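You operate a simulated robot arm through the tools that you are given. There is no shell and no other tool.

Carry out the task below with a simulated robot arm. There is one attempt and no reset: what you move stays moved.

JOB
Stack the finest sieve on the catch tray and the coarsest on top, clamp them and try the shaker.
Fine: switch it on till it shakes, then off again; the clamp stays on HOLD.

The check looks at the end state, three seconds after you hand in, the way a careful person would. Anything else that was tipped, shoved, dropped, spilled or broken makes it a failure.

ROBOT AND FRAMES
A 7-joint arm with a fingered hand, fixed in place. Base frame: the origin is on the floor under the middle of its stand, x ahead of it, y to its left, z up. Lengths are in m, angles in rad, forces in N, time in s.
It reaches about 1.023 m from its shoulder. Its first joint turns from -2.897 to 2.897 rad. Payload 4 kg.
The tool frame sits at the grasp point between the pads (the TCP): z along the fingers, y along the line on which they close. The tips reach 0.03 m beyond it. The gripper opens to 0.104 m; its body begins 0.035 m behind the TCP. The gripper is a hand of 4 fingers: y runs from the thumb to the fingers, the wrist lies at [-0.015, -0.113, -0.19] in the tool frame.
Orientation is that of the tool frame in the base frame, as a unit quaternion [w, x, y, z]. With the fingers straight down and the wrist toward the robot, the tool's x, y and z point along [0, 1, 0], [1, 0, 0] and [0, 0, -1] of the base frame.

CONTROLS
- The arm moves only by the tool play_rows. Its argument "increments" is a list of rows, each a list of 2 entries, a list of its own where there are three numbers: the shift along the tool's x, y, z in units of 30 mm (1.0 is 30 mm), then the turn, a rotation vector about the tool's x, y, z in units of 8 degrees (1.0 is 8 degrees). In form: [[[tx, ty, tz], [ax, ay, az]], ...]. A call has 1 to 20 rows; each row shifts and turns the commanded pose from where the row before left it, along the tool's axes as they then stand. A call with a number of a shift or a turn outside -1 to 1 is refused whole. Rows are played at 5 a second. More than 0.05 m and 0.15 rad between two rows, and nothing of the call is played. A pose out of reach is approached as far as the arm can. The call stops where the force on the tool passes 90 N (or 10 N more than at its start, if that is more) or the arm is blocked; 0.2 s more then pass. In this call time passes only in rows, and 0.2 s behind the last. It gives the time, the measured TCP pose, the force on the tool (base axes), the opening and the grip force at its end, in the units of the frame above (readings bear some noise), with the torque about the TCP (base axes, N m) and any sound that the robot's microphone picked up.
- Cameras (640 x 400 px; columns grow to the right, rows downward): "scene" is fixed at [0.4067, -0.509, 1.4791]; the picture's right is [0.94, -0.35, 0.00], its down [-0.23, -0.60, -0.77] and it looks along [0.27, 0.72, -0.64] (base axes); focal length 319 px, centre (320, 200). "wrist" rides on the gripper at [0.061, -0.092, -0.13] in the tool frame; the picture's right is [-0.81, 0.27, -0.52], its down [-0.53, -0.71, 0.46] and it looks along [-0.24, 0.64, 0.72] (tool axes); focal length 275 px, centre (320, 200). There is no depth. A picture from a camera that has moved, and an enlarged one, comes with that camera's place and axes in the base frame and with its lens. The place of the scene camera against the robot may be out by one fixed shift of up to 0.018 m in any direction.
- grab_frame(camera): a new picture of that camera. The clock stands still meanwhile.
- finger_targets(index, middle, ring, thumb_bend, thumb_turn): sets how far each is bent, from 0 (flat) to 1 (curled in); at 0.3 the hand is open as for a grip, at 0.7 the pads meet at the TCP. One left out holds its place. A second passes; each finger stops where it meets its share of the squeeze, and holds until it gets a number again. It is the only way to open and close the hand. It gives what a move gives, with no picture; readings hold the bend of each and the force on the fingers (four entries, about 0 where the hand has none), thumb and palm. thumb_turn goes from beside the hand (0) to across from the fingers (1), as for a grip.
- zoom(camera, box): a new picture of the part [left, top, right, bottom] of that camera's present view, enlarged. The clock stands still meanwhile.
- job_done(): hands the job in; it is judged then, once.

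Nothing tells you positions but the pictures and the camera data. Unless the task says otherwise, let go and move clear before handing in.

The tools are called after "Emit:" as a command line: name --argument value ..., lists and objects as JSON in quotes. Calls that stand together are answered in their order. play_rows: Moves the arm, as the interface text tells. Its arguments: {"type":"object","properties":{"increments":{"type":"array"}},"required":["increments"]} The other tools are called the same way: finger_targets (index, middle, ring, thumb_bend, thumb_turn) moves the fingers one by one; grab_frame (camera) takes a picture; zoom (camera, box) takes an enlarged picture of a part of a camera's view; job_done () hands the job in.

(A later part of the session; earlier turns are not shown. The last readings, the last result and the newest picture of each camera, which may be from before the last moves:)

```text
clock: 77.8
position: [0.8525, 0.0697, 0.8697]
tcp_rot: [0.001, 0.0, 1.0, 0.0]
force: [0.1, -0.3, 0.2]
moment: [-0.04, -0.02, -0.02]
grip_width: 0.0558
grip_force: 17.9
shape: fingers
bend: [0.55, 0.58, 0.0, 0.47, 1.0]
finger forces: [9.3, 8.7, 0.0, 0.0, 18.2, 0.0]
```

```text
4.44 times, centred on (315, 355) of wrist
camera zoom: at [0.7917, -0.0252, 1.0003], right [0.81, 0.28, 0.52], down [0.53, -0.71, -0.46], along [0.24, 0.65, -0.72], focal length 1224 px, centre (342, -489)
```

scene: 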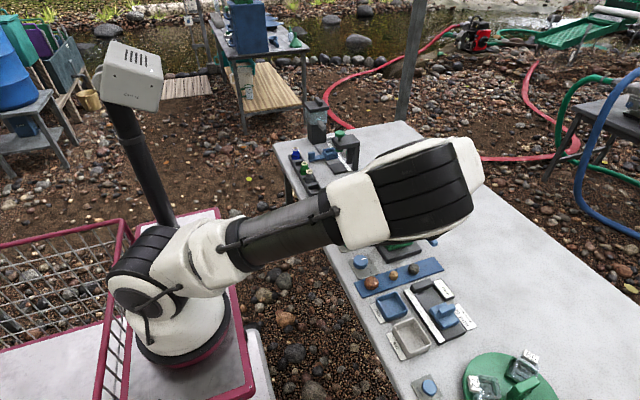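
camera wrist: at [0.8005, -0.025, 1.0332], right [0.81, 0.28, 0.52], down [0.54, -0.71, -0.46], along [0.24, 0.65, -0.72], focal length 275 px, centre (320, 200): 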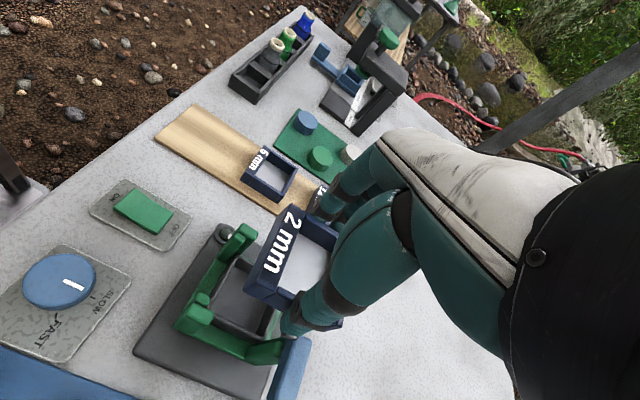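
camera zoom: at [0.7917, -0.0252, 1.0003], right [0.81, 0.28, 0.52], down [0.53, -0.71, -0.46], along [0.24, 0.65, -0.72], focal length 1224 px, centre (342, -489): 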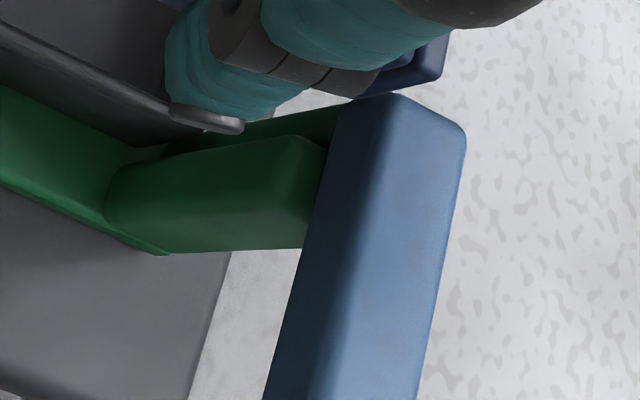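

The sieve passed the clamp's top level without being disturbed. Continuing down in small steps.

Emit:
play_rows --increments '[[[0, 0, 0.1], [0, 0, 0]], [[0, 0, 0.1], [0, 0, 0]], [[0, 0, 0.1], [0, 0, 0]], [[0, 0, 0.1], [0, 0, 0]], [[0, 0, 0], [0, 0, 0]]]'

Emit:
zoom --camera "wrist" --box '[190, 190, 370, 370]'

Emit:
zoom --camera "wrist" --box '[210, 190, 300, 290]'

Emit:
zoom --camera "wrist" --box '[270, 310, 360, 400]'

```text
clock: 79.0
position: [0.8516, 0.0681, 0.8576]
tcp_rot: [0.001, -0.002, 1.0, -0.001]
force: [-0.3, 0.1, -0.6]
moment: [-0.03, -0.03, 0.0]
grip_width: 0.0557
grip_force: 18.2
shape: fingers
bend: [0.55, 0.58, 0.0, 0.47, 1.0]
finger forces: [9.3, 8.9, 0.0, 0.1, 18.1, 0.0]
```

```text
2.22 times, centred on (280, 280) of wrist
camera zoom: at [0.7916, -0.0251, 0.9883], right [0.81, 0.28, 0.52], down [0.53, -0.71, -0.46], along [0.24, 0.65, -0.72], focal length 612 px, centre (409, 22)
```

zoom: 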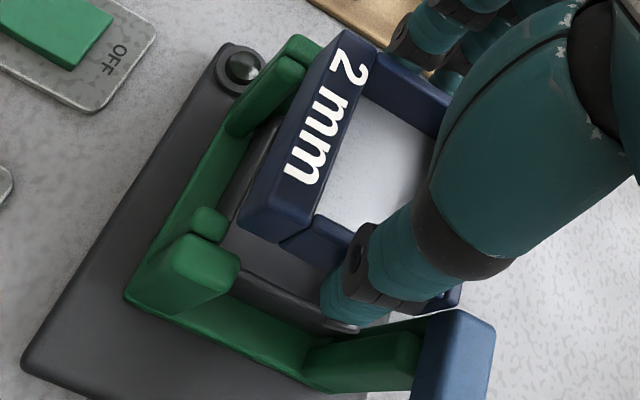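

```text
4.00 times, centred on (255, 240) of wrist
camera zoom: at [0.7916, -0.0251, 0.9883], right [0.81, 0.28, 0.52], down [0.53, -0.71, -0.46], along [0.24, 0.65, -0.72], focal length 1101 px, centre (580, 40)
```

zoom: 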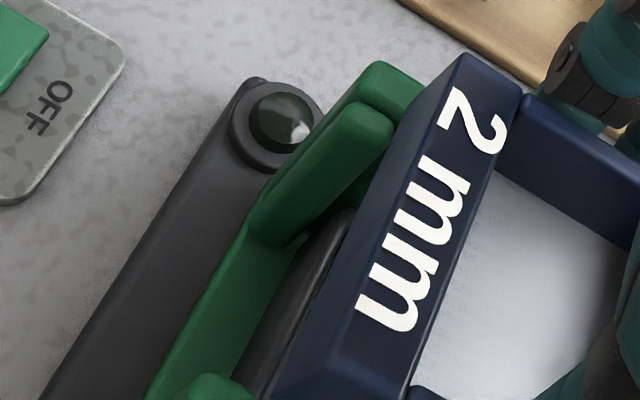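

```text
4.44 times, centred on (315, 355) of wrist
camera zoom: at [0.7916, -0.0251, 0.9883], right [0.81, 0.28, 0.52], down [0.53, -0.71, -0.46], along [0.24, 0.65, -0.72], focal length 1224 px, centre (342, -489)
```

zoom: 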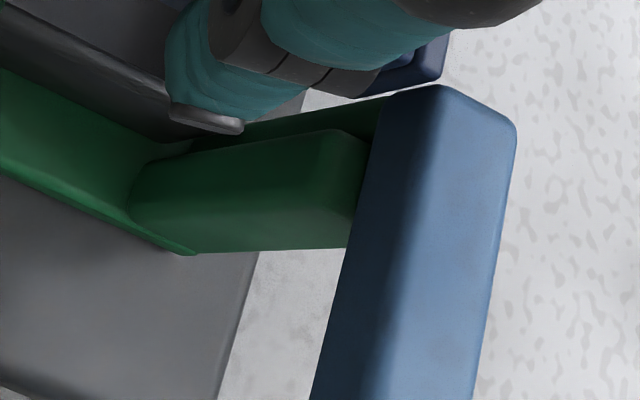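

Emit:
play_rows --increments '[[[-0.045, 0, 0], [0, 0, 0.02]], [[0, 0, 0.1], [0, 0, 0]], [[0, 0, 0.1], [0, 0, 0]], [[0, 0, 0.1], [0, 0, 0]], [[0, 0, 0], [0, 0, 0]]]'

Emit:
zoom --camera "wrist" --box '[190, 190, 370, 370]'

Emit:
zoom --camera "wrist" --box '[210, 190, 300, 290]'

Emit:
zoom --camera "wrist" --box '[270, 310, 360, 400]'

```text
clock: 80.2
position: [0.8532, 0.0687, 0.8483]
tcp_rot: [-0.001, 0.001, 1.0, 0.0]
force: [0.8, 0.1, -0.1]
moment: [0.03, -0.01, 0.01]
grip_width: 0.0557
grip_force: 18.4
shape: fingers
bend: [0.55, 0.58, 0.0, 0.47, 1.0]
finger forces: [9.3, 8.8, 0.0, 0.0, 18.1, 0.0]
```

```text
2.22 times, centred on (280, 280) of wrist
camera zoom: at [0.7927, -0.0251, 0.9791], right [0.81, 0.27, 0.52], down [0.53, -0.71, -0.46], along [0.24, 0.64, -0.72], focal length 612 px, centre (409, 22)
```

zoom: 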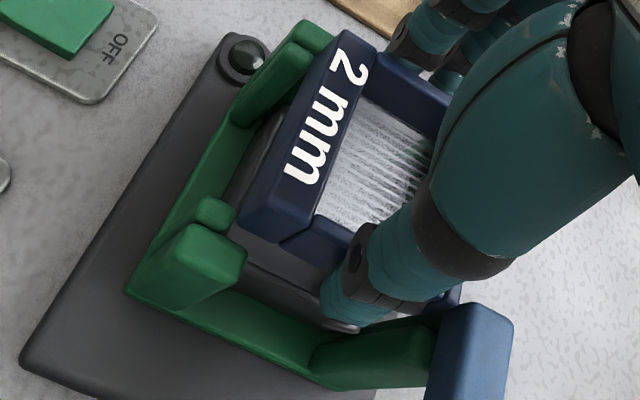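

```text
4.00 times, centred on (255, 240) of wrist
camera zoom: at [0.7927, -0.0251, 0.9791], right [0.81, 0.27, 0.52], down [0.53, -0.71, -0.46], along [0.24, 0.64, -0.72], focal length 1101 px, centre (580, 40)
```

zoom: 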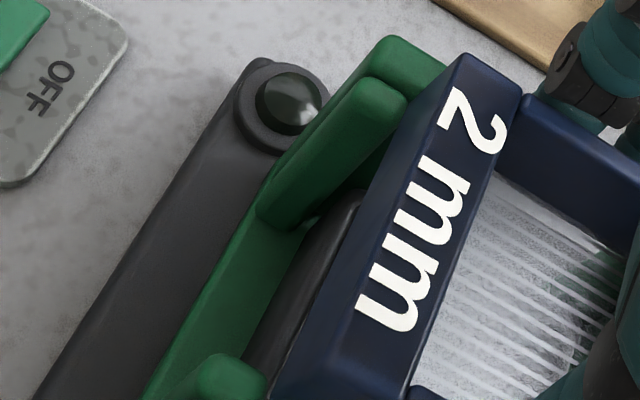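

```text
4.44 times, centred on (315, 355) of wrist
camera zoom: at [0.7927, -0.0251, 0.9791], right [0.81, 0.27, 0.52], down [0.53, -0.71, -0.46], along [0.24, 0.64, -0.72], focal length 1224 px, centre (342, -489)
```

zoom: 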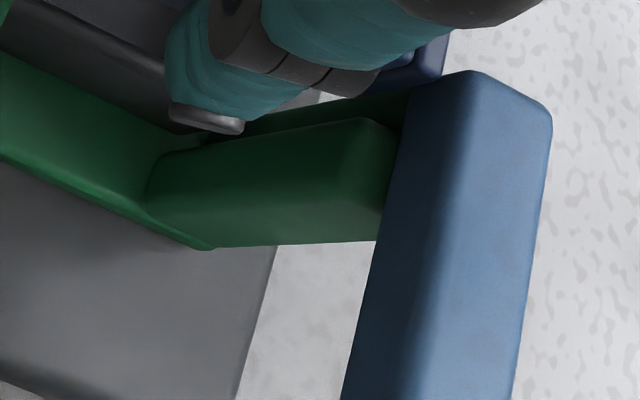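

Emit:
play_rows --increments '[[[0, 0, 0.1], [0, 0, 0]], [[0, 0, 0.1], [0, 0, 0]], [[0, 0, 0.1], [0, 0, 0]], [[0, 0, 0], [0, 0, 0]]]'

Emit:
zoom --camera "wrist" --box '[190, 190, 370, 370]'

Emit:
zoom --camera "wrist" --box '[270, 310, 360, 400]'

```text
clock: 81.2
position: [0.8526, 0.0676, 0.8403]
tcp_rot: [-0.001, 0.001, 1.0, 0.0]
force: [-0.7, 0.1, 1.8]
moment: [-0.01, 0.12, -0.04]
grip_width: 0.0519
grip_force: 15.0
shape: fingers
bend: [0.58, 0.6, 0.0, 0.47, 1.0]
finger forces: [7.8, 7.6, 0.0, 0.0, 14.6, 0.0]
```

```text
2.22 times, centred on (280, 280) of wrist
camera zoom: at [0.7927, -0.0249, 0.9699], right [0.81, 0.27, 0.52], down [0.53, -0.71, -0.46], along [0.24, 0.64, -0.72], focal length 612 px, centre (409, 22)
```

zoom: 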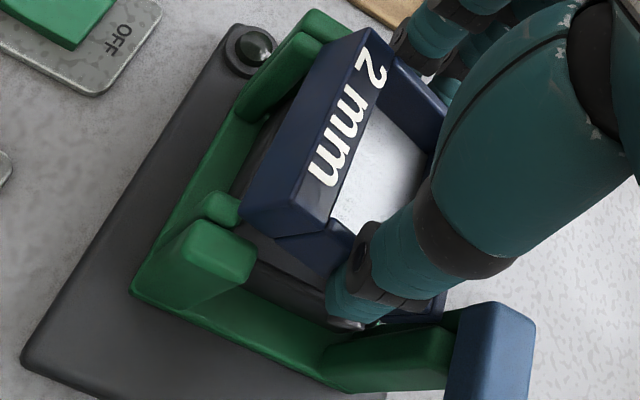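

```text
4.44 times, centred on (315, 355) of wrist
camera zoom: at [0.7927, -0.0249, 0.9699], right [0.81, 0.27, 0.52], down [0.53, -0.71, -0.46], along [0.24, 0.64, -0.72], focal length 1224 px, centre (342, -489)
```

zoom: 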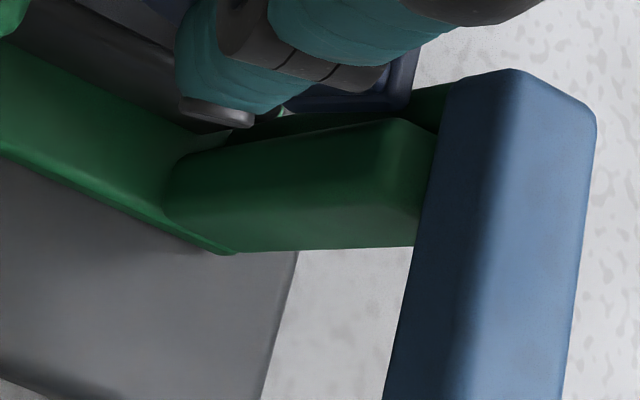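

Emit:
zoom --camera "wrist" --box '[215, 185, 295, 265]'

Emit:
zoom --camera "wrist" --box '[220, 240, 330, 350]'

Emit:
grab_frame --camera "scene"

```text
5.00 times, centred on (255, 225) of wrist
camera zoom: at [0.7927, -0.0249, 0.9699], right [0.81, 0.27, 0.52], down [0.53, -0.71, -0.46], along [0.24, 0.64, -0.72], focal length 1376 px, centre (645, 75)
```

zoom: 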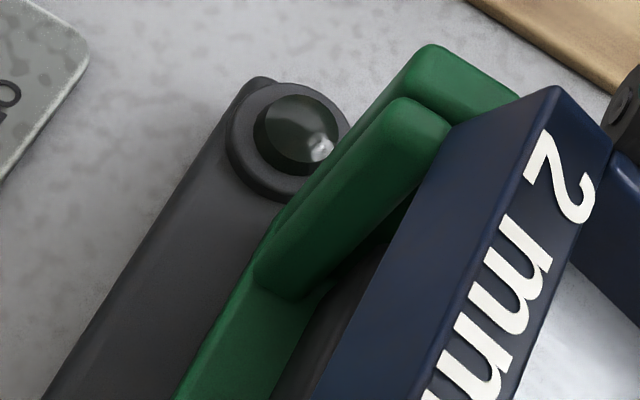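

```text
3.64 times, centred on (275, 295) of wrist
camera zoom: at [0.7927, -0.0249, 0.9699], right [0.81, 0.27, 0.52], down [0.53, -0.71, -0.46], along [0.24, 0.64, -0.72], focal length 1001 px, centre (484, -146)
```

zoom: 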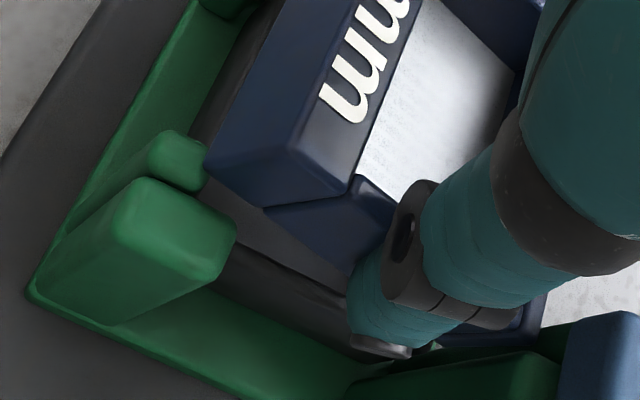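

```text
taken
```

scene: 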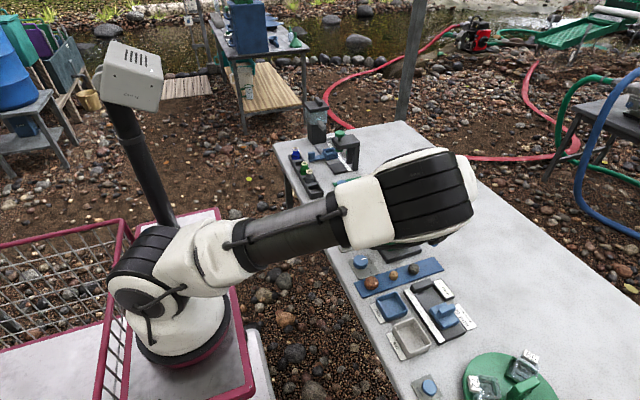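

The front edge caught on the front post tops and the sieve pitched front-up a bit; its back is already safely under the clamp. I'll ease up slightly, shift 2.5 mm away from the robot, and continue down so it levels on the tray.

Emit:
play_rows --increments '[[[0, 0, -0.05], [0, 0, 0]], [[-0.085, 0, 0], [0, 0, 0]], [[0, 0, 0.1], [0, 0, 0]], [[0, 0, 0.05], [0, 0, 0]], [[0, 0, 0], [0, 0, 0]]]'

Emit:
zoom --camera "wrist" --box '[190, 190, 370, 370]'

Emit:
zoom --camera "wrist" --box '[220, 240, 330, 350]'

```text
clock: 82.4
position: [0.8561, 0.07, 0.8377]
tcp_rot: [0.0, 0.001, 1.0, -0.001]
force: [0.4, 0.9, 1.1]
moment: [0.01, 0.04, -0.01]
grip_width: 0.0518
grip_force: 15.0
shape: fingers
bend: [0.58, 0.6, 0.0, 0.47, 1.0]
finger forces: [7.9, 7.7, 0.1, 0.0, 14.9, 0.0]
```

```text
2.22 times, centred on (280, 280) of wrist
camera zoom: at [0.7955, -0.0249, 0.9673], right [0.81, 0.27, 0.52], down [0.53, -0.71, -0.46], along [0.24, 0.64, -0.72], focal length 612 px, centre (409, 22)
```

zoom: 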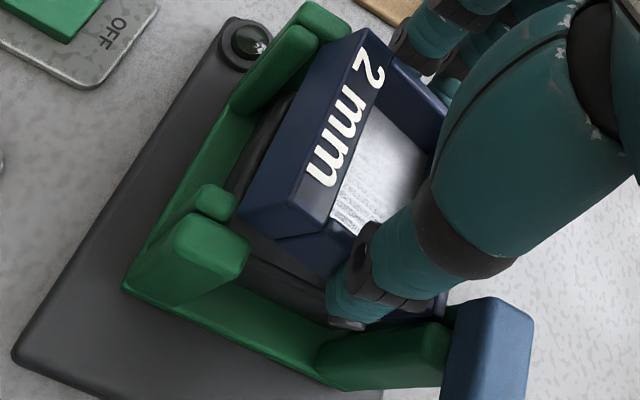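

```text
3.64 times, centred on (275, 295) of wrist
camera zoom: at [0.7955, -0.0249, 0.9673], right [0.81, 0.27, 0.52], down [0.53, -0.71, -0.46], along [0.24, 0.64, -0.72], focal length 1001 px, centre (484, -146)
```

zoom: 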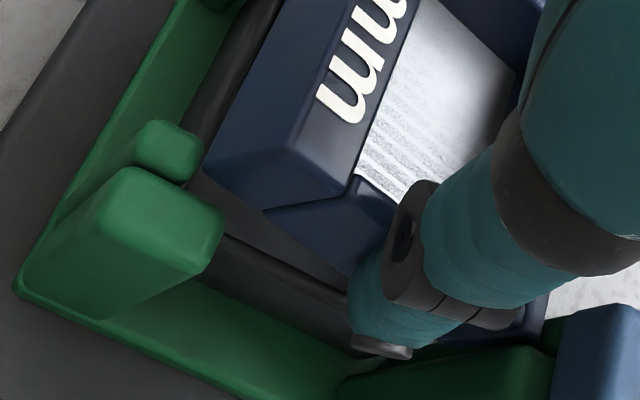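

Emit:
play_rows --increments '[[[0, 0, 0.1], [0, 0, 0]], [[0, 0, 0.1], [0, 0, 0]], [[0, 0, 0], [0, 0, 0]]]'

Emit:
zoom --camera "wrist" --box '[190, 190, 370, 370]'

Emit:
zoom --camera "wrist" --box '[220, 240, 330, 350]'

```text
clock: 83.2
position: [0.8557, 0.0688, 0.8311]
tcp_rot: [0.0, 0.0, 1.0, 0.0]
force: [1.1, 0.2, 4.9]
moment: [-0.15, 0.14, 0.04]
grip_width: 0.0517
grip_force: 15.5
shape: fingers
bend: [0.58, 0.6, 0.0, 0.47, 1.0]
finger forces: [8.5, 7.2, 0.0, 0.0, 15.1, 0.1]
```

```text
2.22 times, centred on (280, 280) of wrist
camera zoom: at [0.7956, -0.0247, 0.9615], right [0.81, 0.27, 0.52], down [0.53, -0.71, -0.46], along [0.24, 0.64, -0.72], focal length 612 px, centre (409, 22)
```

zoom: 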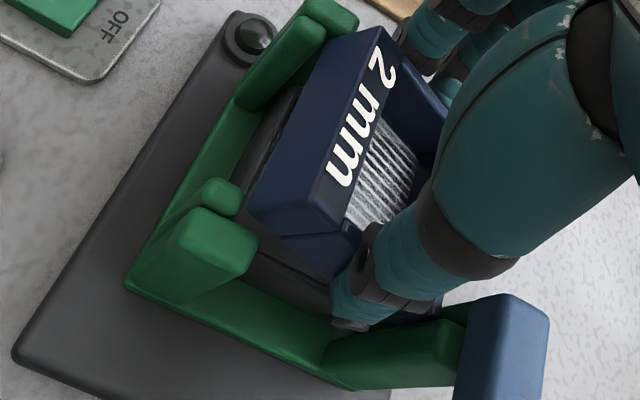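

```text
3.64 times, centred on (275, 295) of wrist
camera zoom: at [0.7956, -0.0247, 0.9615], right [0.81, 0.27, 0.52], down [0.53, -0.71, -0.46], along [0.24, 0.64, -0.72], focal length 1001 px, centre (484, -146)
```

zoom: 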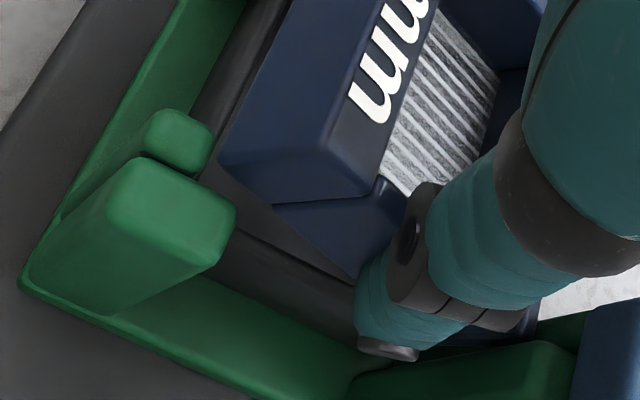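

Emit:
zoom --camera "wrist" --box '[215, 185, 305, 265]'

Emit:
zoom --camera "wrist" --box '[230, 250, 300, 320]'

Emit:
zoom --camera "wrist" --box '[270, 280, 380, 380]'

```text
5.00 times, centred on (260, 225) of wrist
camera zoom: at [0.7956, -0.0247, 0.9615], right [0.81, 0.27, 0.52], down [0.53, -0.71, -0.46], along [0.24, 0.64, -0.72], focal length 1376 px, centre (620, 75)
```

zoom: 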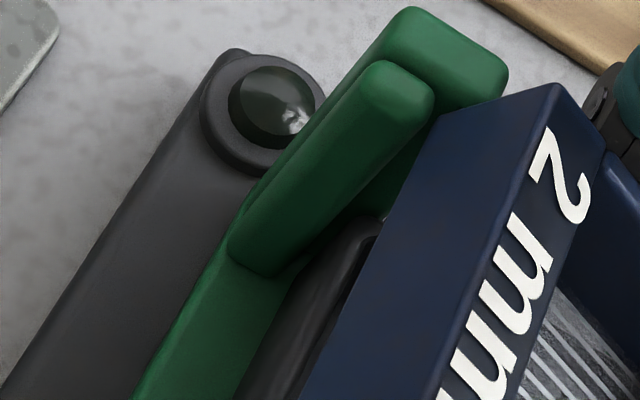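

```text
5.71 times, centred on (265, 285) of wrist
camera zoom: at [0.7956, -0.0247, 0.9615], right [0.81, 0.27, 0.52], down [0.53, -0.71, -0.46], along [0.24, 0.64, -0.72], focal length 1573 px, centre (634, -286)
```

zoom: 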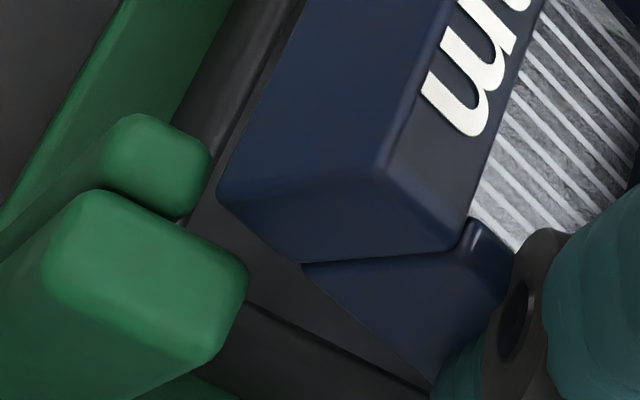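

```text
4.00 times, centred on (325, 330) of wrist
camera zoom: at [0.7956, -0.0247, 0.9615], right [0.81, 0.27, 0.52], down [0.53, -0.71, -0.46], along [0.24, 0.64, -0.72], focal length 1101 px, centre (300, -320)
```

zoom: 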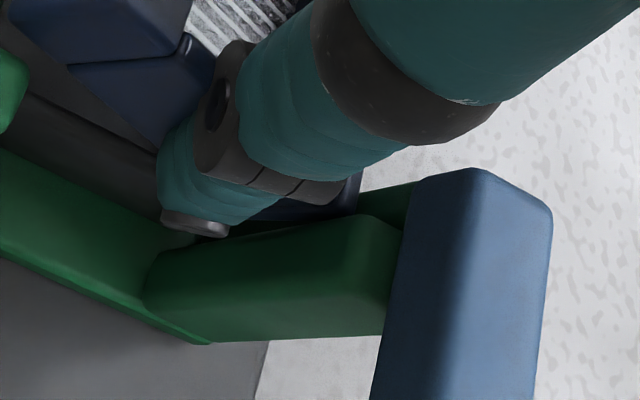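

Force and torque point to contact at the front-right inner post edge. I'll ease up 2 mm, shift another 2 mm outward and test again.

Emit:
play_rows --increments '[[[0, 0, -0.07], [0, 0, 0]], [[-0.065, 0.02, 0], [0, 0, 0]], [[0, 0, 0], [0, 0, 0]]]'

Emit:
play_rows --increments '[[[0, 0, 0.07], [0, 0, 0]], [[0, 0, 0], [0, 0, 0]]]'

Emit:
zoom --camera "wrist" --box '[190, 190, 370, 370]'

Emit:
zoom --camera "wrist" --box '[230, 250, 300, 320]'

```text
clock: 84.0
position: [0.8579, 0.0699, 0.8328]
tcp_rot: [-0.001, 0.001, 1.0, 0.0]
force: [-5.0, 0.5, 1.6]
moment: [-0.08, 0.2, 0.11]
grip_width: 0.0516
grip_force: 14.7
shape: fingers
bend: [0.58, 0.6, 0.0, 0.47, 1.0]
finger forces: [8.0, 7.0, 0.0, 0.0, 15.0, 0.0]
```

```text
clock: 84.6
position: [0.8577, 0.0688, 0.8302]
tcp_rot: [0.0, 0.001, 1.0, 0.001]
force: [-5.4, 0.5, -2.0]
moment: [0.06, 0.2, 0.13]
grip_width: 0.0516
grip_force: 15.5
shape: fingers
bend: [0.58, 0.6, 0.0, 0.47, 1.0]
finger forces: [8.0, 7.7, 0.1, 0.1, 15.4, 0.0]
```

```text
2.22 times, centred on (280, 280) of wrist
camera zoom: at [0.7971, -0.0244, 0.9611], right [0.81, 0.27, 0.52], down [0.53, -0.71, -0.46], along [0.24, 0.64, -0.72], focal length 612 px, centre (409, 22)
```

zoom: 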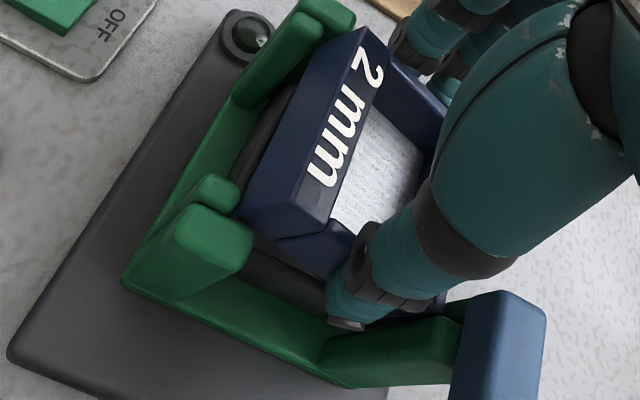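

```text
5.71 times, centred on (265, 285) of wrist
camera zoom: at [0.7971, -0.0244, 0.9611], right [0.81, 0.27, 0.52], down [0.53, -0.71, -0.46], along [0.24, 0.64, -0.72], focal length 1573 px, centre (634, -286)
```

zoom: 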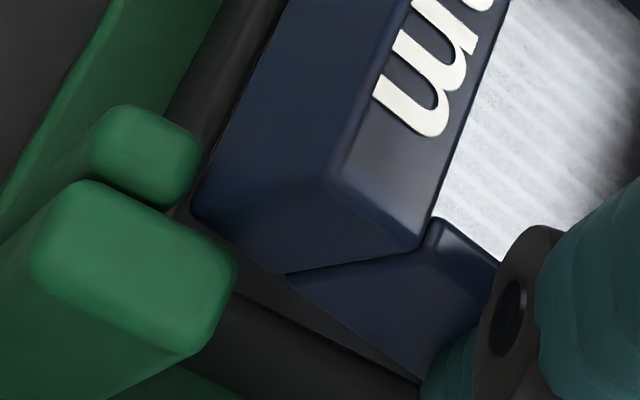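

Now the back touches (Fx −5 N), so the opening is only ~66 mm; I'll centre between the two contacts (about 0.8 mm back) and lower gently, watching forces.

Emit:
play_rows --increments '[[[0.027, 0, 0], [0, 0, 0]], [[0, 0, 0], [0, 0, 0]]]'

Emit:
play_rows --increments '[[[0, 0, 0.05], [0, 0, 0]], [[0, 0, 0], [0, 0, 0]]]'

Emit:
play_rows --increments '[[[0, 0, 0.05], [0, 0, 0]], [[0, 0, 0], [0, 0, 0]]]'

Emit:
zoom --camera "wrist" --box '[190, 190, 370, 370]'

```text
clock: 85.2
position: [0.8564, 0.0689, 0.8323]
tcp_rot: [0.0, 0.001, 1.0, 0.001]
force: [-2.6, 0.0, -1.5]
moment: [0.05, 0.12, 0.08]
grip_width: 0.0518
grip_force: 15.6
shape: fingers
bend: [0.58, 0.6, 0.0, 0.47, 1.0]
finger forces: [8.3, 7.5, 0.0, 0.0, 15.3, 0.0]
```

```text
clock: 85.8
position: [0.857, 0.0686, 0.8299]
tcp_rot: [0.0, 0.001, 1.0, 0.0]
force: [-2.2, 0.6, 0.4]
moment: [0.02, 0.04, 0.05]
grip_width: 0.0517
grip_force: 15.7
shape: fingers
bend: [0.58, 0.6, 0.0, 0.47, 1.0]
finger forces: [8.2, 7.7, 0.0, 0.0, 15.6, 0.0]
```

```text
clock: 86.4
position: [0.8566, 0.0686, 0.8281]
tcp_rot: [0.0, 0.0, 1.0, 0.0]
force: [-1.1, 0.6, 0.3]
moment: [0.04, -0.02, 0.05]
grip_width: 0.0516
grip_force: 16.1
shape: fingers
bend: [0.58, 0.6, 0.0, 0.47, 1.0]
finger forces: [8.2, 7.7, 0.0, 0.0, 15.7, 0.0]
```

```text
2.22 times, centred on (280, 280) of wrist
camera zoom: at [0.7963, -0.0244, 0.9581], right [0.81, 0.27, 0.52], down [0.53, -0.71, -0.46], along [0.24, 0.64, -0.72], focal length 612 px, centre (409, 22)
```

zoom: 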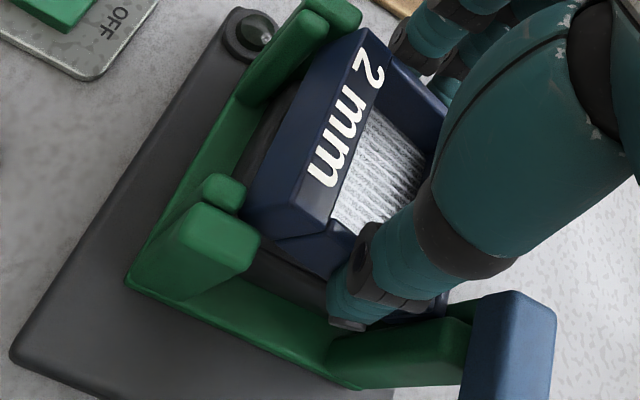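

Forces are vanishing and it is sliding in. Continuing down in small steps.

Emit:
play_rows --increments '[[[0, 0, 0.06], [0, 0, 0]], [[0, 0, 0.06], [0, 0, 0]], [[0, 0, 0], [0, 0, 0]]]'

Emit:
play_rows --increments '[[[0, 0, 0.06], [0, 0, 0]], [[0, 0, 0], [0, 0, 0]]]'

Emit:
zoom --camera "wrist" --box '[190, 190, 370, 370]'

```text
clock: 87.2
position: [0.8586, 0.0693, 0.8238]
tcp_rot: [0.0, 0.0, 1.0, -0.001]
force: [-1.7, 0.4, -0.4]
moment: [-0.03, -0.02, 0.05]
grip_width: 0.0518
grip_force: 16.0
shape: fingers
bend: [0.58, 0.6, 0.0, 0.47, 1.0]
finger forces: [8.3, 7.7, 0.0, 0.0, 15.7, 0.0]
```

```text
clock: 87.8
position: [0.8568, 0.0689, 0.8219]
tcp_rot: [0.0, 0.001, 1.0, 0.0]
force: [-1.0, 0.4, 0.7]
moment: [0.0, 0.0, 0.05]
grip_width: 0.0519
grip_force: 16.1
shape: fingers
bend: [0.58, 0.6, 0.0, 0.47, 1.0]
finger forces: [8.2, 7.6, 0.1, 0.1, 15.7, 0.1]
```

```text
2.22 times, centred on (280, 280) of wrist
camera zoom: at [0.7963, -0.0242, 0.9528], right [0.81, 0.27, 0.52], down [0.53, -0.71, -0.46], along [0.24, 0.64, -0.72], focal length 612 px, centre (409, 22)
```

zoom: 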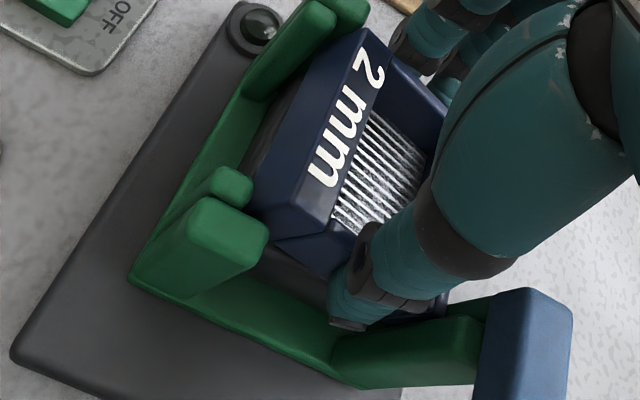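

Emit:
play_rows --increments '[[[0, 0, 0.06], [0, 0, 0]], [[0, 0, 0.06], [0, 0, 0]], [[0, 0, 0], [0, 0, 0]]]'

Emit:
zoom --camera "wrist" --box '[190, 190, 370, 370]'

```text
clock: 88.6
position: [0.8567, 0.0695, 0.8186]
tcp_rot: [0.0, 0.0, 1.0, 0.0]
force: [-2.2, 0.0, 4.2]
moment: [0.08, -0.04, 0.02]
grip_width: 0.052
grip_force: 16.4
shape: fingers
bend: [0.58, 0.6, 0.0, 0.47, 1.0]
finger forces: [7.8, 8.4, 0.0, 0.0, 16.4, 0.0]
```

```text
2.22 times, centred on (280, 280) of wrist
camera zoom: at [0.7965, -0.0242, 0.9495], right [0.81, 0.27, 0.52], down [0.53, -0.71, -0.46], along [0.24, 0.64, -0.72], focal length 612 px, centre (409, 22)
```

zoom: 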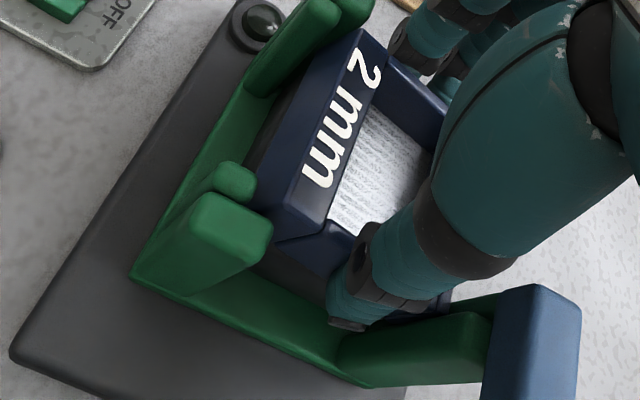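

Emit:
play_rows --increments '[[[0, 0, 0.06], [0, 0, 0]], [[0, 0, 0.06], [0, 0, 0]], [[0, 0, 0], [0, 0, 0]]]'

Emit:
zoom --camera "wrist" --box '[190, 190, 370, 370]'

```text
clock: 89.4
position: [0.8566, 0.0696, 0.815]
tcp_rot: [-0.001, 0.001, 1.0, 0.0]
force: [-2.5, -0.4, 8.1]
moment: [0.11, -0.12, 0.01]
grip_width: 0.052
grip_force: 17.5
shape: fingers
bend: [0.58, 0.59, 0.0, 0.47, 1.0]
finger forces: [7.6, 9.5, 0.1, 0.1, 17.4, 0.1]
```

```text
2.22 times, centred on (280, 280) of wrist
camera zoom: at [0.7961, -0.0243, 0.9459], right [0.81, 0.27, 0.52], down [0.53, -0.71, -0.46], along [0.24, 0.64, -0.72], focal length 612 px, centre (409, 22)
```

zoom: 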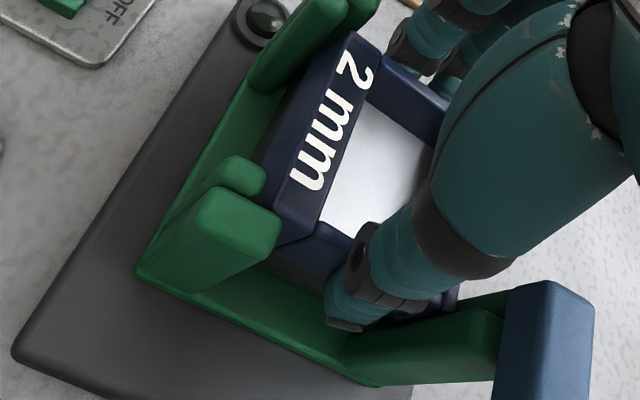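

Emit:
play_rows --increments '[[[0, 0, 0.05], [0, 0, 0]], [[0, 0, 0], [0, 0, 0]]]'

Emit:
zoom --camera "wrist" --box '[210, 190, 350, 330]'

```text
clock: 90.0
position: [0.8565, 0.07, 0.8144]
tcp_rot: [0.0, 0.0, 1.0, 0.0]
force: [-5.7, -0.7, 9.4]
moment: [0.18, -0.06, -0.03]
grip_width: 0.0519
grip_force: 17.2
shape: fingers
bend: [0.58, 0.59, 0.0, 0.47, 1.0]
finger forces: [7.5, 9.6, 0.0, 0.0, 17.6, 0.0]
```

```text
2.86 times, centred on (280, 260) of wrist
camera zoom: at [0.7962, -0.0243, 0.9444], right [0.81, 0.27, 0.52], down [0.53, -0.71, -0.46], along [0.24, 0.64, -0.72], focal length 786 px, centre (434, 29)
```

zoom: 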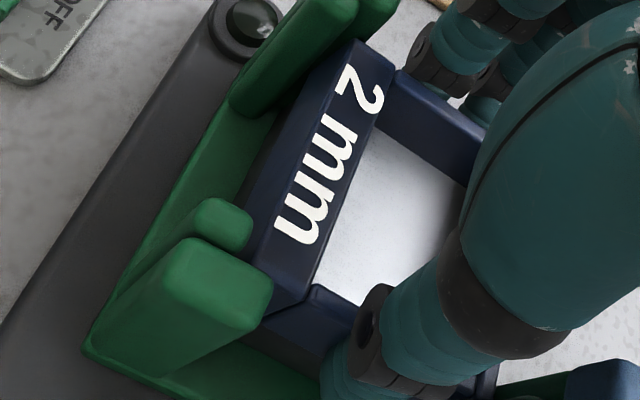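

Emit:
finger_targets --index 0.45 --middle 0.45 --thumb_bend 0.42

Emit:
zoom --camera "wrist" --box '[190, 190, 370, 370]'

```text
clock: 91.0
position: [0.8568, 0.0683, 0.8129]
tcp_rot: [0.0, 0.001, 1.0, 0.0]
force: [1.0, 0.9, -0.1]
moment: [-0.01, -0.04, 0.02]
grip_width: 0.0691
grip_force: 0.2
shape: fingers
bend: [0.45, 0.45, 0.0, 0.42, 0.99]
finger forces: [0.0, 0.0, 0.0, 0.0, 0.5, 0.0]
```

```text
2.22 times, centred on (280, 280) of wrist
camera zoom: at [0.7967, -0.0244, 0.944], right [0.81, 0.27, 0.52], down [0.53, -0.71, -0.46], along [0.24, 0.64, -0.72], focal length 612 px, centre (409, 22)
```

zoom: 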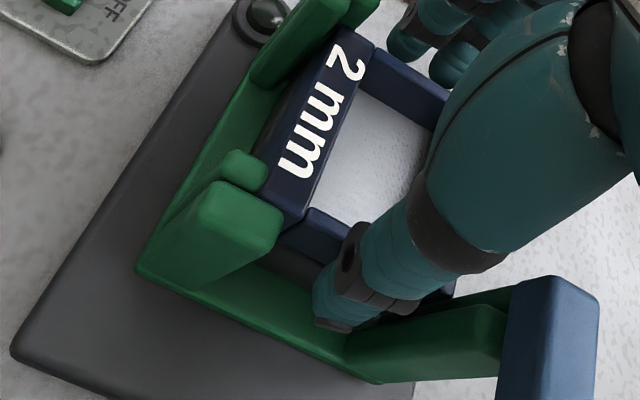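

Emit:
finger_targets --index 0.42 --middle 0.42 --thumb_bend 0.36

Emit:
play_rows --increments '[[[0, 0, -0.2], [0, 0, 0]], [[0, 0, -0.4], [0, 0, 0]], [[0, 0, -0.5], [0, 0, 0]], [[0, 0, -0.8], [0, 0, 0]], [[0, 0, -0.9], [0, 0, 0]], [[0, 0, -0.5], [0, 0, 0]], [[0, 0, 0], [0, 0, 0]]]'

Emit:
grab_frame --camera "wrist"

Emit:
zoom --camera "wrist" --box '[140, 210, 340, 390]'

```text
clock: 92.0
position: [0.8573, 0.0687, 0.8139]
tcp_rot: [0.0, 0.001, 1.0, 0.0]
force: [-0.7, 0.2, -0.4]
moment: [0.02, 0.0, -0.02]
grip_width: 0.0799
grip_force: 0.2
shape: fingers
bend: [0.42, 0.42, 0.0, 0.36, 0.98]
finger forces: [0.0, 0.1, 0.1, 0.0, 0.0, 0.1]
```

```text
clock: 93.6
position: [0.8563, 0.0688, 0.9139]
tcp_rot: [0.0, 0.001, 1.0, 0.0]
force: [0.3, 0.6, -0.3]
moment: [-0.04, 0.0, 0.02]
grip_width: 0.0798
grip_force: 0.0
shape: fingers
bend: [0.42, 0.42, 0.0, 0.36, 0.98]
finger forces: [0.0, 0.0, 0.0, 0.1, 0.0, 0.0]
```

```text
taken
camera wrist: at [0.7961, -0.0248, 1.0435], right [0.81, 0.27, 0.52], down [0.53, -0.71, -0.46], along [0.24, 0.64, -0.72], focal length 275 px, centre (320, 200)
```

wrist: 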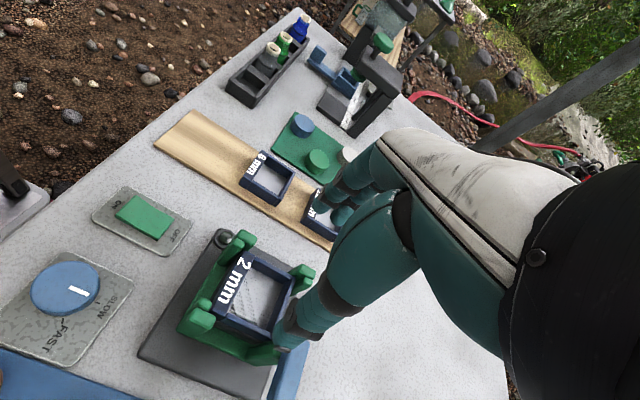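

```text
2.22 times, centred on (240, 300) of wrist
camera zoom: at [0.7961, -0.0248, 1.0435], right [0.81, 0.27, 0.52], down [0.53, -0.71, -0.46], along [0.24, 0.64, -0.72], focal length 612 px, centre (498, -22)
```

zoom: 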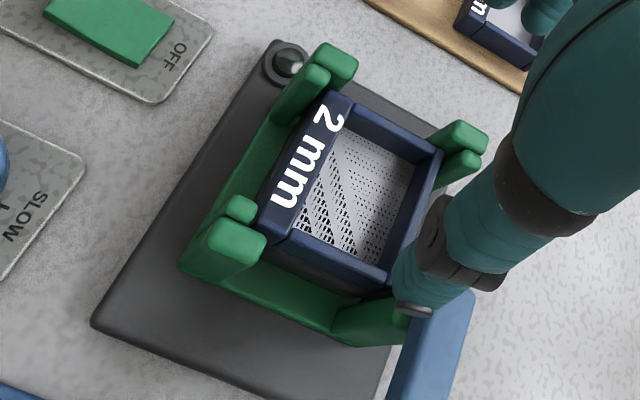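

The 2 mm sieve is seated on the catch tray inside the posts. Now I'll raise, turn the hand back to yaw 0 (clear of the pole here), and check it.

Emit:
play_rows --increments '[[[0, 0, -0.8], [0, 0, 0]], [[0, 0, -0.5], [0, 0, 0]], [[0, 0, 0], [0, 0, 0.94]], [[0, 0, 0], [0, 0, 0.94]], [[0, 0, 0], [0, 0, 0.94]], [[0, 0, 0], [0, 0, 0.94]], [[0, 0, 0], [0, 0, 0.94]], [[0, 0, 0], [0, 0, 0.94]], [[0, 0, 0], [0, 0, 0.94]], [[0, 0, 0], [0, 0, 0.94]], [[0, 0, 0], [0, 0, 0.94]], [[0, 0, 0], [0, 0, 0.94]], [[0, 0, 0], [0, 0, 0.94]], [[0, 0, 0], [0, 0, 0.91]], [[0, 0, 0], [0, 0, 0]]]'

Emit:
grab_frame --camera "scene"

Emit:
zoom --camera "scene" --box '[360, 195, 450, 265]'

```text
clock: 96.8
position: [0.858, 0.0689, 0.9521]
tcp_rot: [-0.001, 0.709, 0.705, 0.001]
force: [0.5, 0.9, -0.7]
moment: [0.02, 0.0, -0.01]
grip_width: 0.08
grip_force: 0.1
shape: fingers
bend: [0.42, 0.42, 0.0, 0.36, 0.98]
finger forces: [0.0, 0.0, 0.1, 0.0, 0.0, 0.1]
```

```text
taken
```

scene: 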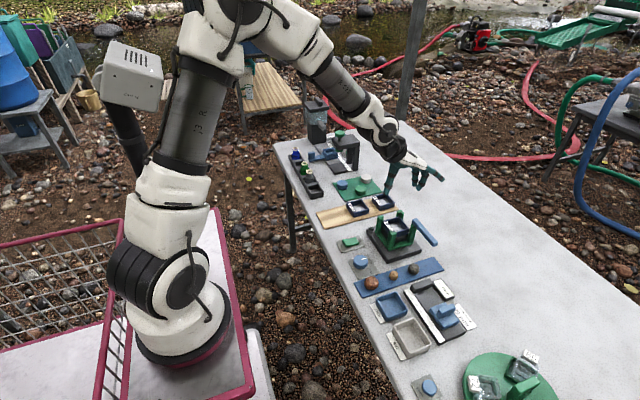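

```text
5.71 times, centred on (405, 230) of scene
camera zoom: at [0.4067, -0.509, 1.4791], right [0.94, -0.35, 0.0], down [-0.23, -0.6, -0.77], along [0.27, 0.72, -0.64], focal length 1822 px, centre (-166, 29)
```

zoom: 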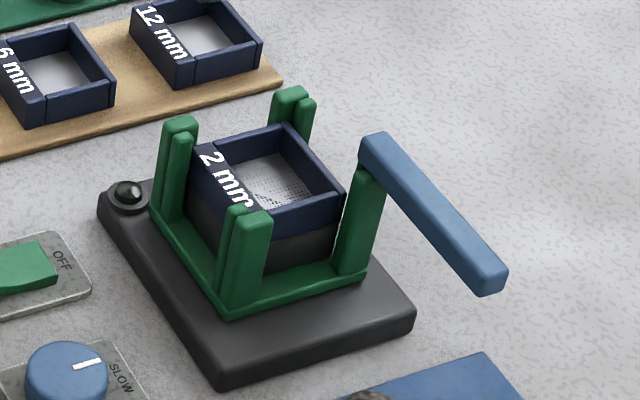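

Both views confirm the 2 mm sieve sits squarely on the tray. Next, the 12 mm sieve at about (0.917, 0.229).

Emit:
finger_targets --thumb_bend 0.41

Emit:
play_rows --increments '[[[0.89, 0.33, 0.28], [0, 0, 0.04]], [[0.89, 0.33, 0.28], [0, 0, 0]], [[0.89, 0.33, 0.28], [0, 0, 0]], [[0.89, 0.33, 0.28], [0, 0, 0]], [[0.89, 0.33, 0.28], [0, 0, 0]], [[0.89, 0.33, 0.28], [0, 0, 0]], [[0, 0, 0.4], [0, 0, 0]], [[0, 0, 0.4], [0, 0, 0]], [[0, 0, 0], [0, 0, 0]]]'

Emit:
zoom --camera "wrist" --box '[160, 170, 380, 390]'

Emit:
zoom --camera "scene" --box '[340, 150, 430, 225]'

```text
clock: 97.8
position: [0.8568, 0.0684, 0.9524]
tcp_rot: [0.001, 0.707, 0.707, 0.001]
force: [-1.1, -0.2, 0.2]
moment: [0.0, -0.03, 0.01]
grip_width: 0.0744
grip_force: 0.1
shape: fingers
bend: [0.42, 0.42, 0.0, 0.41, 0.99]
finger forces: [0.1, 0.0, 0.1, 0.1, 0.1, 0.0]
```

```text
clock: 99.8
position: [0.9174, 0.23, 0.8777]
tcp_rot: [0.0, 0.71, 0.704, 0.0]
force: [-0.5, 0.3, 0.6]
moment: [-0.03, 0.02, 0.0]
grip_width: 0.074
grip_force: 0.0
shape: fingers
bend: [0.42, 0.42, 0.0, 0.41, 0.99]
finger forces: [0.0, 0.1, 0.0, 0.0, 0.1, 0.0]
```

```text
1.82 times, centred on (270, 280) of wrist
camera zoom: at [0.8268, 0.2892, 1.0084], right [0.27, -0.81, 0.52], down [-0.72, -0.53, -0.46], along [0.64, -0.25, -0.72], focal length 500 px, centre (411, 54)
```

zoom: 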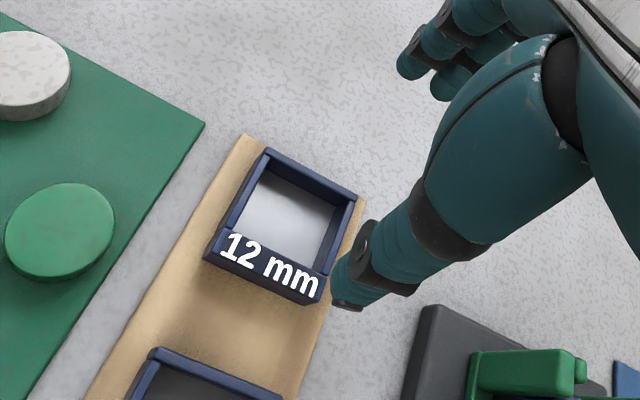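

```text
5.33 times, centred on (385, 188) of scene
camera zoom: at [0.4067, -0.509, 1.4791], right [0.94, -0.35, 0.0], down [-0.23, -0.6, -0.77], along [0.27, 0.72, -0.64], focal length 1700 px, centre (-27, 267)
```

zoom: 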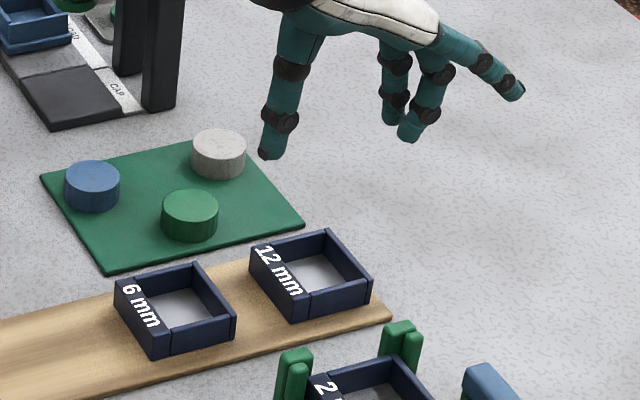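

Emit:
play_rows --increments '[[[0.097, -0.13, 0.3], [0, 0, -0.06]], [[0, 0, 0.8], [0, 0, 0]], [[0, 0, 0.8], [0, 0, 0]], [[0, 0, 0.6], [0, 0, 0]], [[0, 0, 0.4], [0, 0, 0]], [[0, 0, 0], [0, 0, 0]]]'

Emit:
zoom --camera "wrist" --box '[200, 160, 380, 360]'

Emit:
zoom --camera "scene" --box '[355, 165, 425, 220]'

```text
clock: 101.2
position: [0.9136, 0.2302, 0.7897]
tcp_rot: [-0.001, 0.706, 0.708, 0.0]
force: [0.5, -0.7, 0.5]
moment: [-0.01, 0.02, -0.02]
grip_width: 0.0743
grip_force: 0.0
shape: fingers
bend: [0.42, 0.42, 0.0, 0.41, 0.99]
finger forces: [0.0, 0.1, 0.1, 0.0, 0.1, 0.0]
```

```text
2.00 times, centred on (290, 260) of wrist
camera zoom: at [0.8229, 0.2915, 0.9204], right [0.28, -0.81, 0.52], down [-0.71, -0.53, -0.46], along [0.65, -0.24, -0.72], focal length 551 px, centre (380, 80)
```

zoom: 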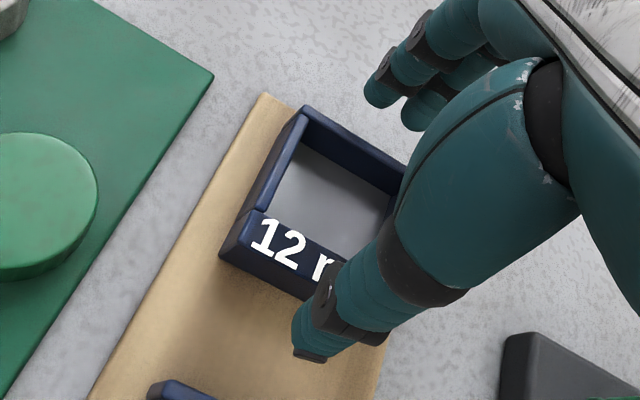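

```text
7.27 times, centred on (390, 192) of scene
camera zoom: at [0.4067, -0.509, 1.4791], right [0.94, -0.35, 0.0], down [-0.23, -0.6, -0.77], along [0.27, 0.72, -0.64], focal length 2318 px, centre (-189, 254)
```

zoom: 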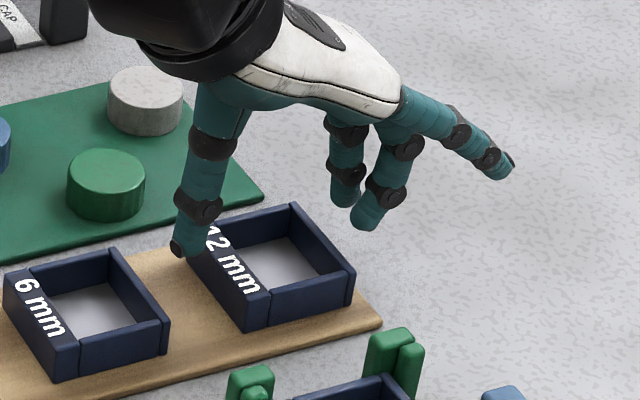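

Emit:
play_rows --increments '[[[0, 0, 0.45], [0, 0, 0]], [[0, 0, 0.42], [0, 0, 0]], [[0, 0, 0], [0, 0, 0]]]'

Emit:
finger_targets --index 0.7 --middle 0.7 --thumb_bend 0.7

Emit:
play_rows --increments '[[[0, 0, -0.3], [0, 0, 0]], [[0, 0, -0.5], [0, 0, 0]], [[0, 0, -0.5], [0, 0, 0]], [[0, 0, 0], [0, 0, 0]]]'

Emit:
zoom --camera "wrist" --box '[240, 180, 360, 330]'

Emit:
zoom --camera "scene" --box '[365, 165, 415, 210]'

```text
clock: 102.0
position: [0.9138, 0.232, 0.7643]
tcp_rot: [0.0, 0.706, 0.708, 0.0]
force: [-0.3, -0.7, -0.6]
moment: [0.01, 0.01, 0.01]
grip_width: 0.074
grip_force: 0.1
shape: fingers
bend: [0.42, 0.42, 0.0, 0.41, 0.99]
finger forces: [0.0, 0.0, 0.0, 0.0, 0.0, 0.0]
```

```text
clock: 103.0
position: [0.9146, 0.2331, 0.7644]
tcp_rot: [0.0, 0.706, 0.708, 0.0]
force: [0.9, 0.9, 1.2]
moment: [-0.06, -0.08, 0.0]
grip_width: 0.0556
grip_force: 18.2
shape: fingers
bend: [0.56, 0.58, 0.0, 0.46, 1.0]
finger forces: [9.3, 9.5, 0.0, 0.0, 18.3, 0.0]
```

```text
clock: 104.0
position: [0.9122, 0.2304, 0.803]
tcp_rot: [-0.001, 0.707, 0.707, -0.001]
force: [-0.7, 0.4, -0.4]
moment: [-0.01, -0.03, 0.04]
grip_width: 0.0555
grip_force: 18.1
shape: fingers
bend: [0.56, 0.58, 0.0, 0.46, 1.0]
finger forces: [9.2, 8.9, 0.1, 0.1, 18.3, 0.1]
```

```text
2.67 times, centred on (300, 255) of wrist
camera zoom: at [0.8222, 0.2911, 0.9335], right [0.28, -0.81, 0.52], down [-0.71, -0.53, -0.46], along [0.64, -0.24, -0.72], focal length 734 px, centre (373, 53)
```

zoom: 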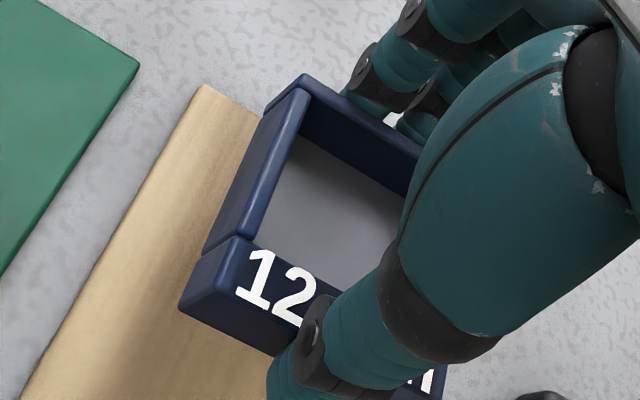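

```text
8.89 times, centred on (390, 188) of scene
camera zoom: at [0.4067, -0.509, 1.4791], right [0.94, -0.35, 0.0], down [-0.23, -0.6, -0.77], along [0.27, 0.72, -0.64], focal length 2834 px, centre (-302, 311)
```

zoom: 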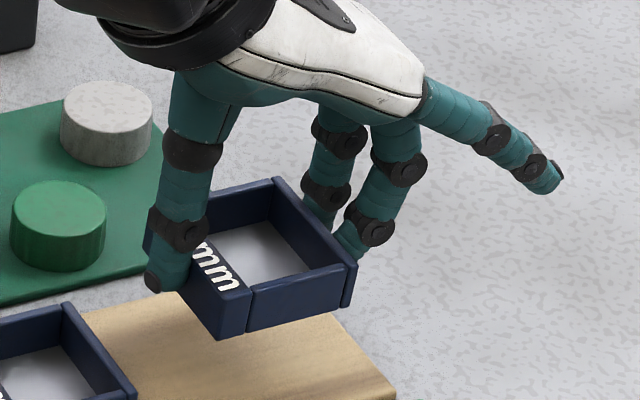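

The 12 mm sieve is gripped level. I'll lift it and carry it over the stack for alignment.

Emit:
play_rows --increments '[[[0, 0, -0.8], [0, 0, 0]], [[0, 0, -0.9], [0, 0, 0]], [[0, 0, -0.9], [0, 0, 0]], [[0, 0, -0.8], [0, 0, 0.19]], [[-0.7, -0.2, 0], [0, 0, 0]], [[-0.8, -0.25, 0], [0, 0, 0]], [[-0.8, -0.25, 0], [0, 0, 0]], [[-0.8, -0.25, 0], [0, 0, 0]], [[-0.8, -0.25, 0], [0, 0, 0]], [[-0.8, -0.25, 0], [0, 0, 0]], [[-0.8, -0.23, 0], [0, 0, 0]], [[0, 0, 0], [0, 0, 0]]]'

Emit:
zoom --camera "wrist" --box '[150, 190, 360, 390]'

Emit:
zoom --camera "scene" --box '[365, 170, 445, 260]'

```text
clock: 106.6
position: [0.8586, 0.068, 0.9064]
tcp_rot: [0.001, 0.715, 0.699, 0.0]
force: [0.4, 0.3, -0.6]
moment: [0.01, -0.04, -0.01]
grip_width: 0.0556
grip_force: 17.6
shape: fingers
bend: [0.56, 0.58, 0.0, 0.46, 1.0]
finger forces: [9.2, 8.8, 0.1, 0.0, 18.3, 0.0]
```

```text
2.00 times, centred on (255, 290) of wrist
camera zoom: at [0.7688, 0.1295, 1.0367], right [0.25, -0.82, 0.52], down [-0.73, -0.51, -0.46], along [0.64, -0.26, -0.72], focal length 551 px, centre (450, 20)
```

zoom: 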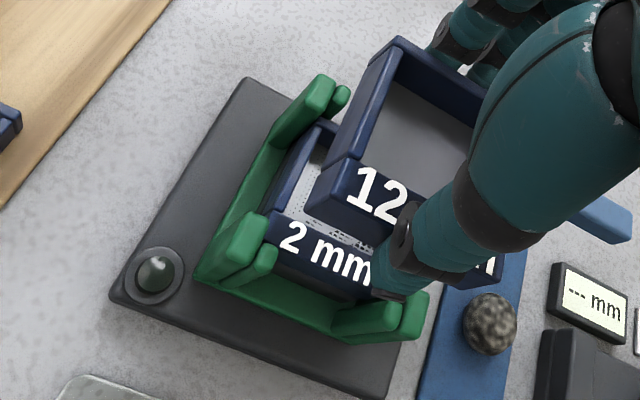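

```text
4.44 times, centred on (405, 215) of scene
camera zoom: at [0.4067, -0.509, 1.4791], right [0.94, -0.35, 0.0], down [-0.23, -0.6, -0.77], along [0.27, 0.72, -0.64], focal length 1417 px, centre (-58, 133)
```

zoom: 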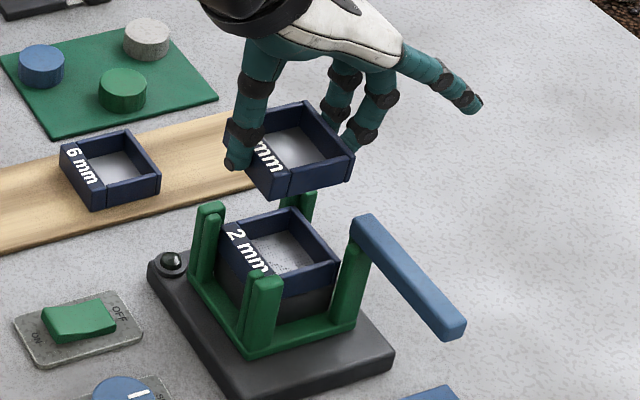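

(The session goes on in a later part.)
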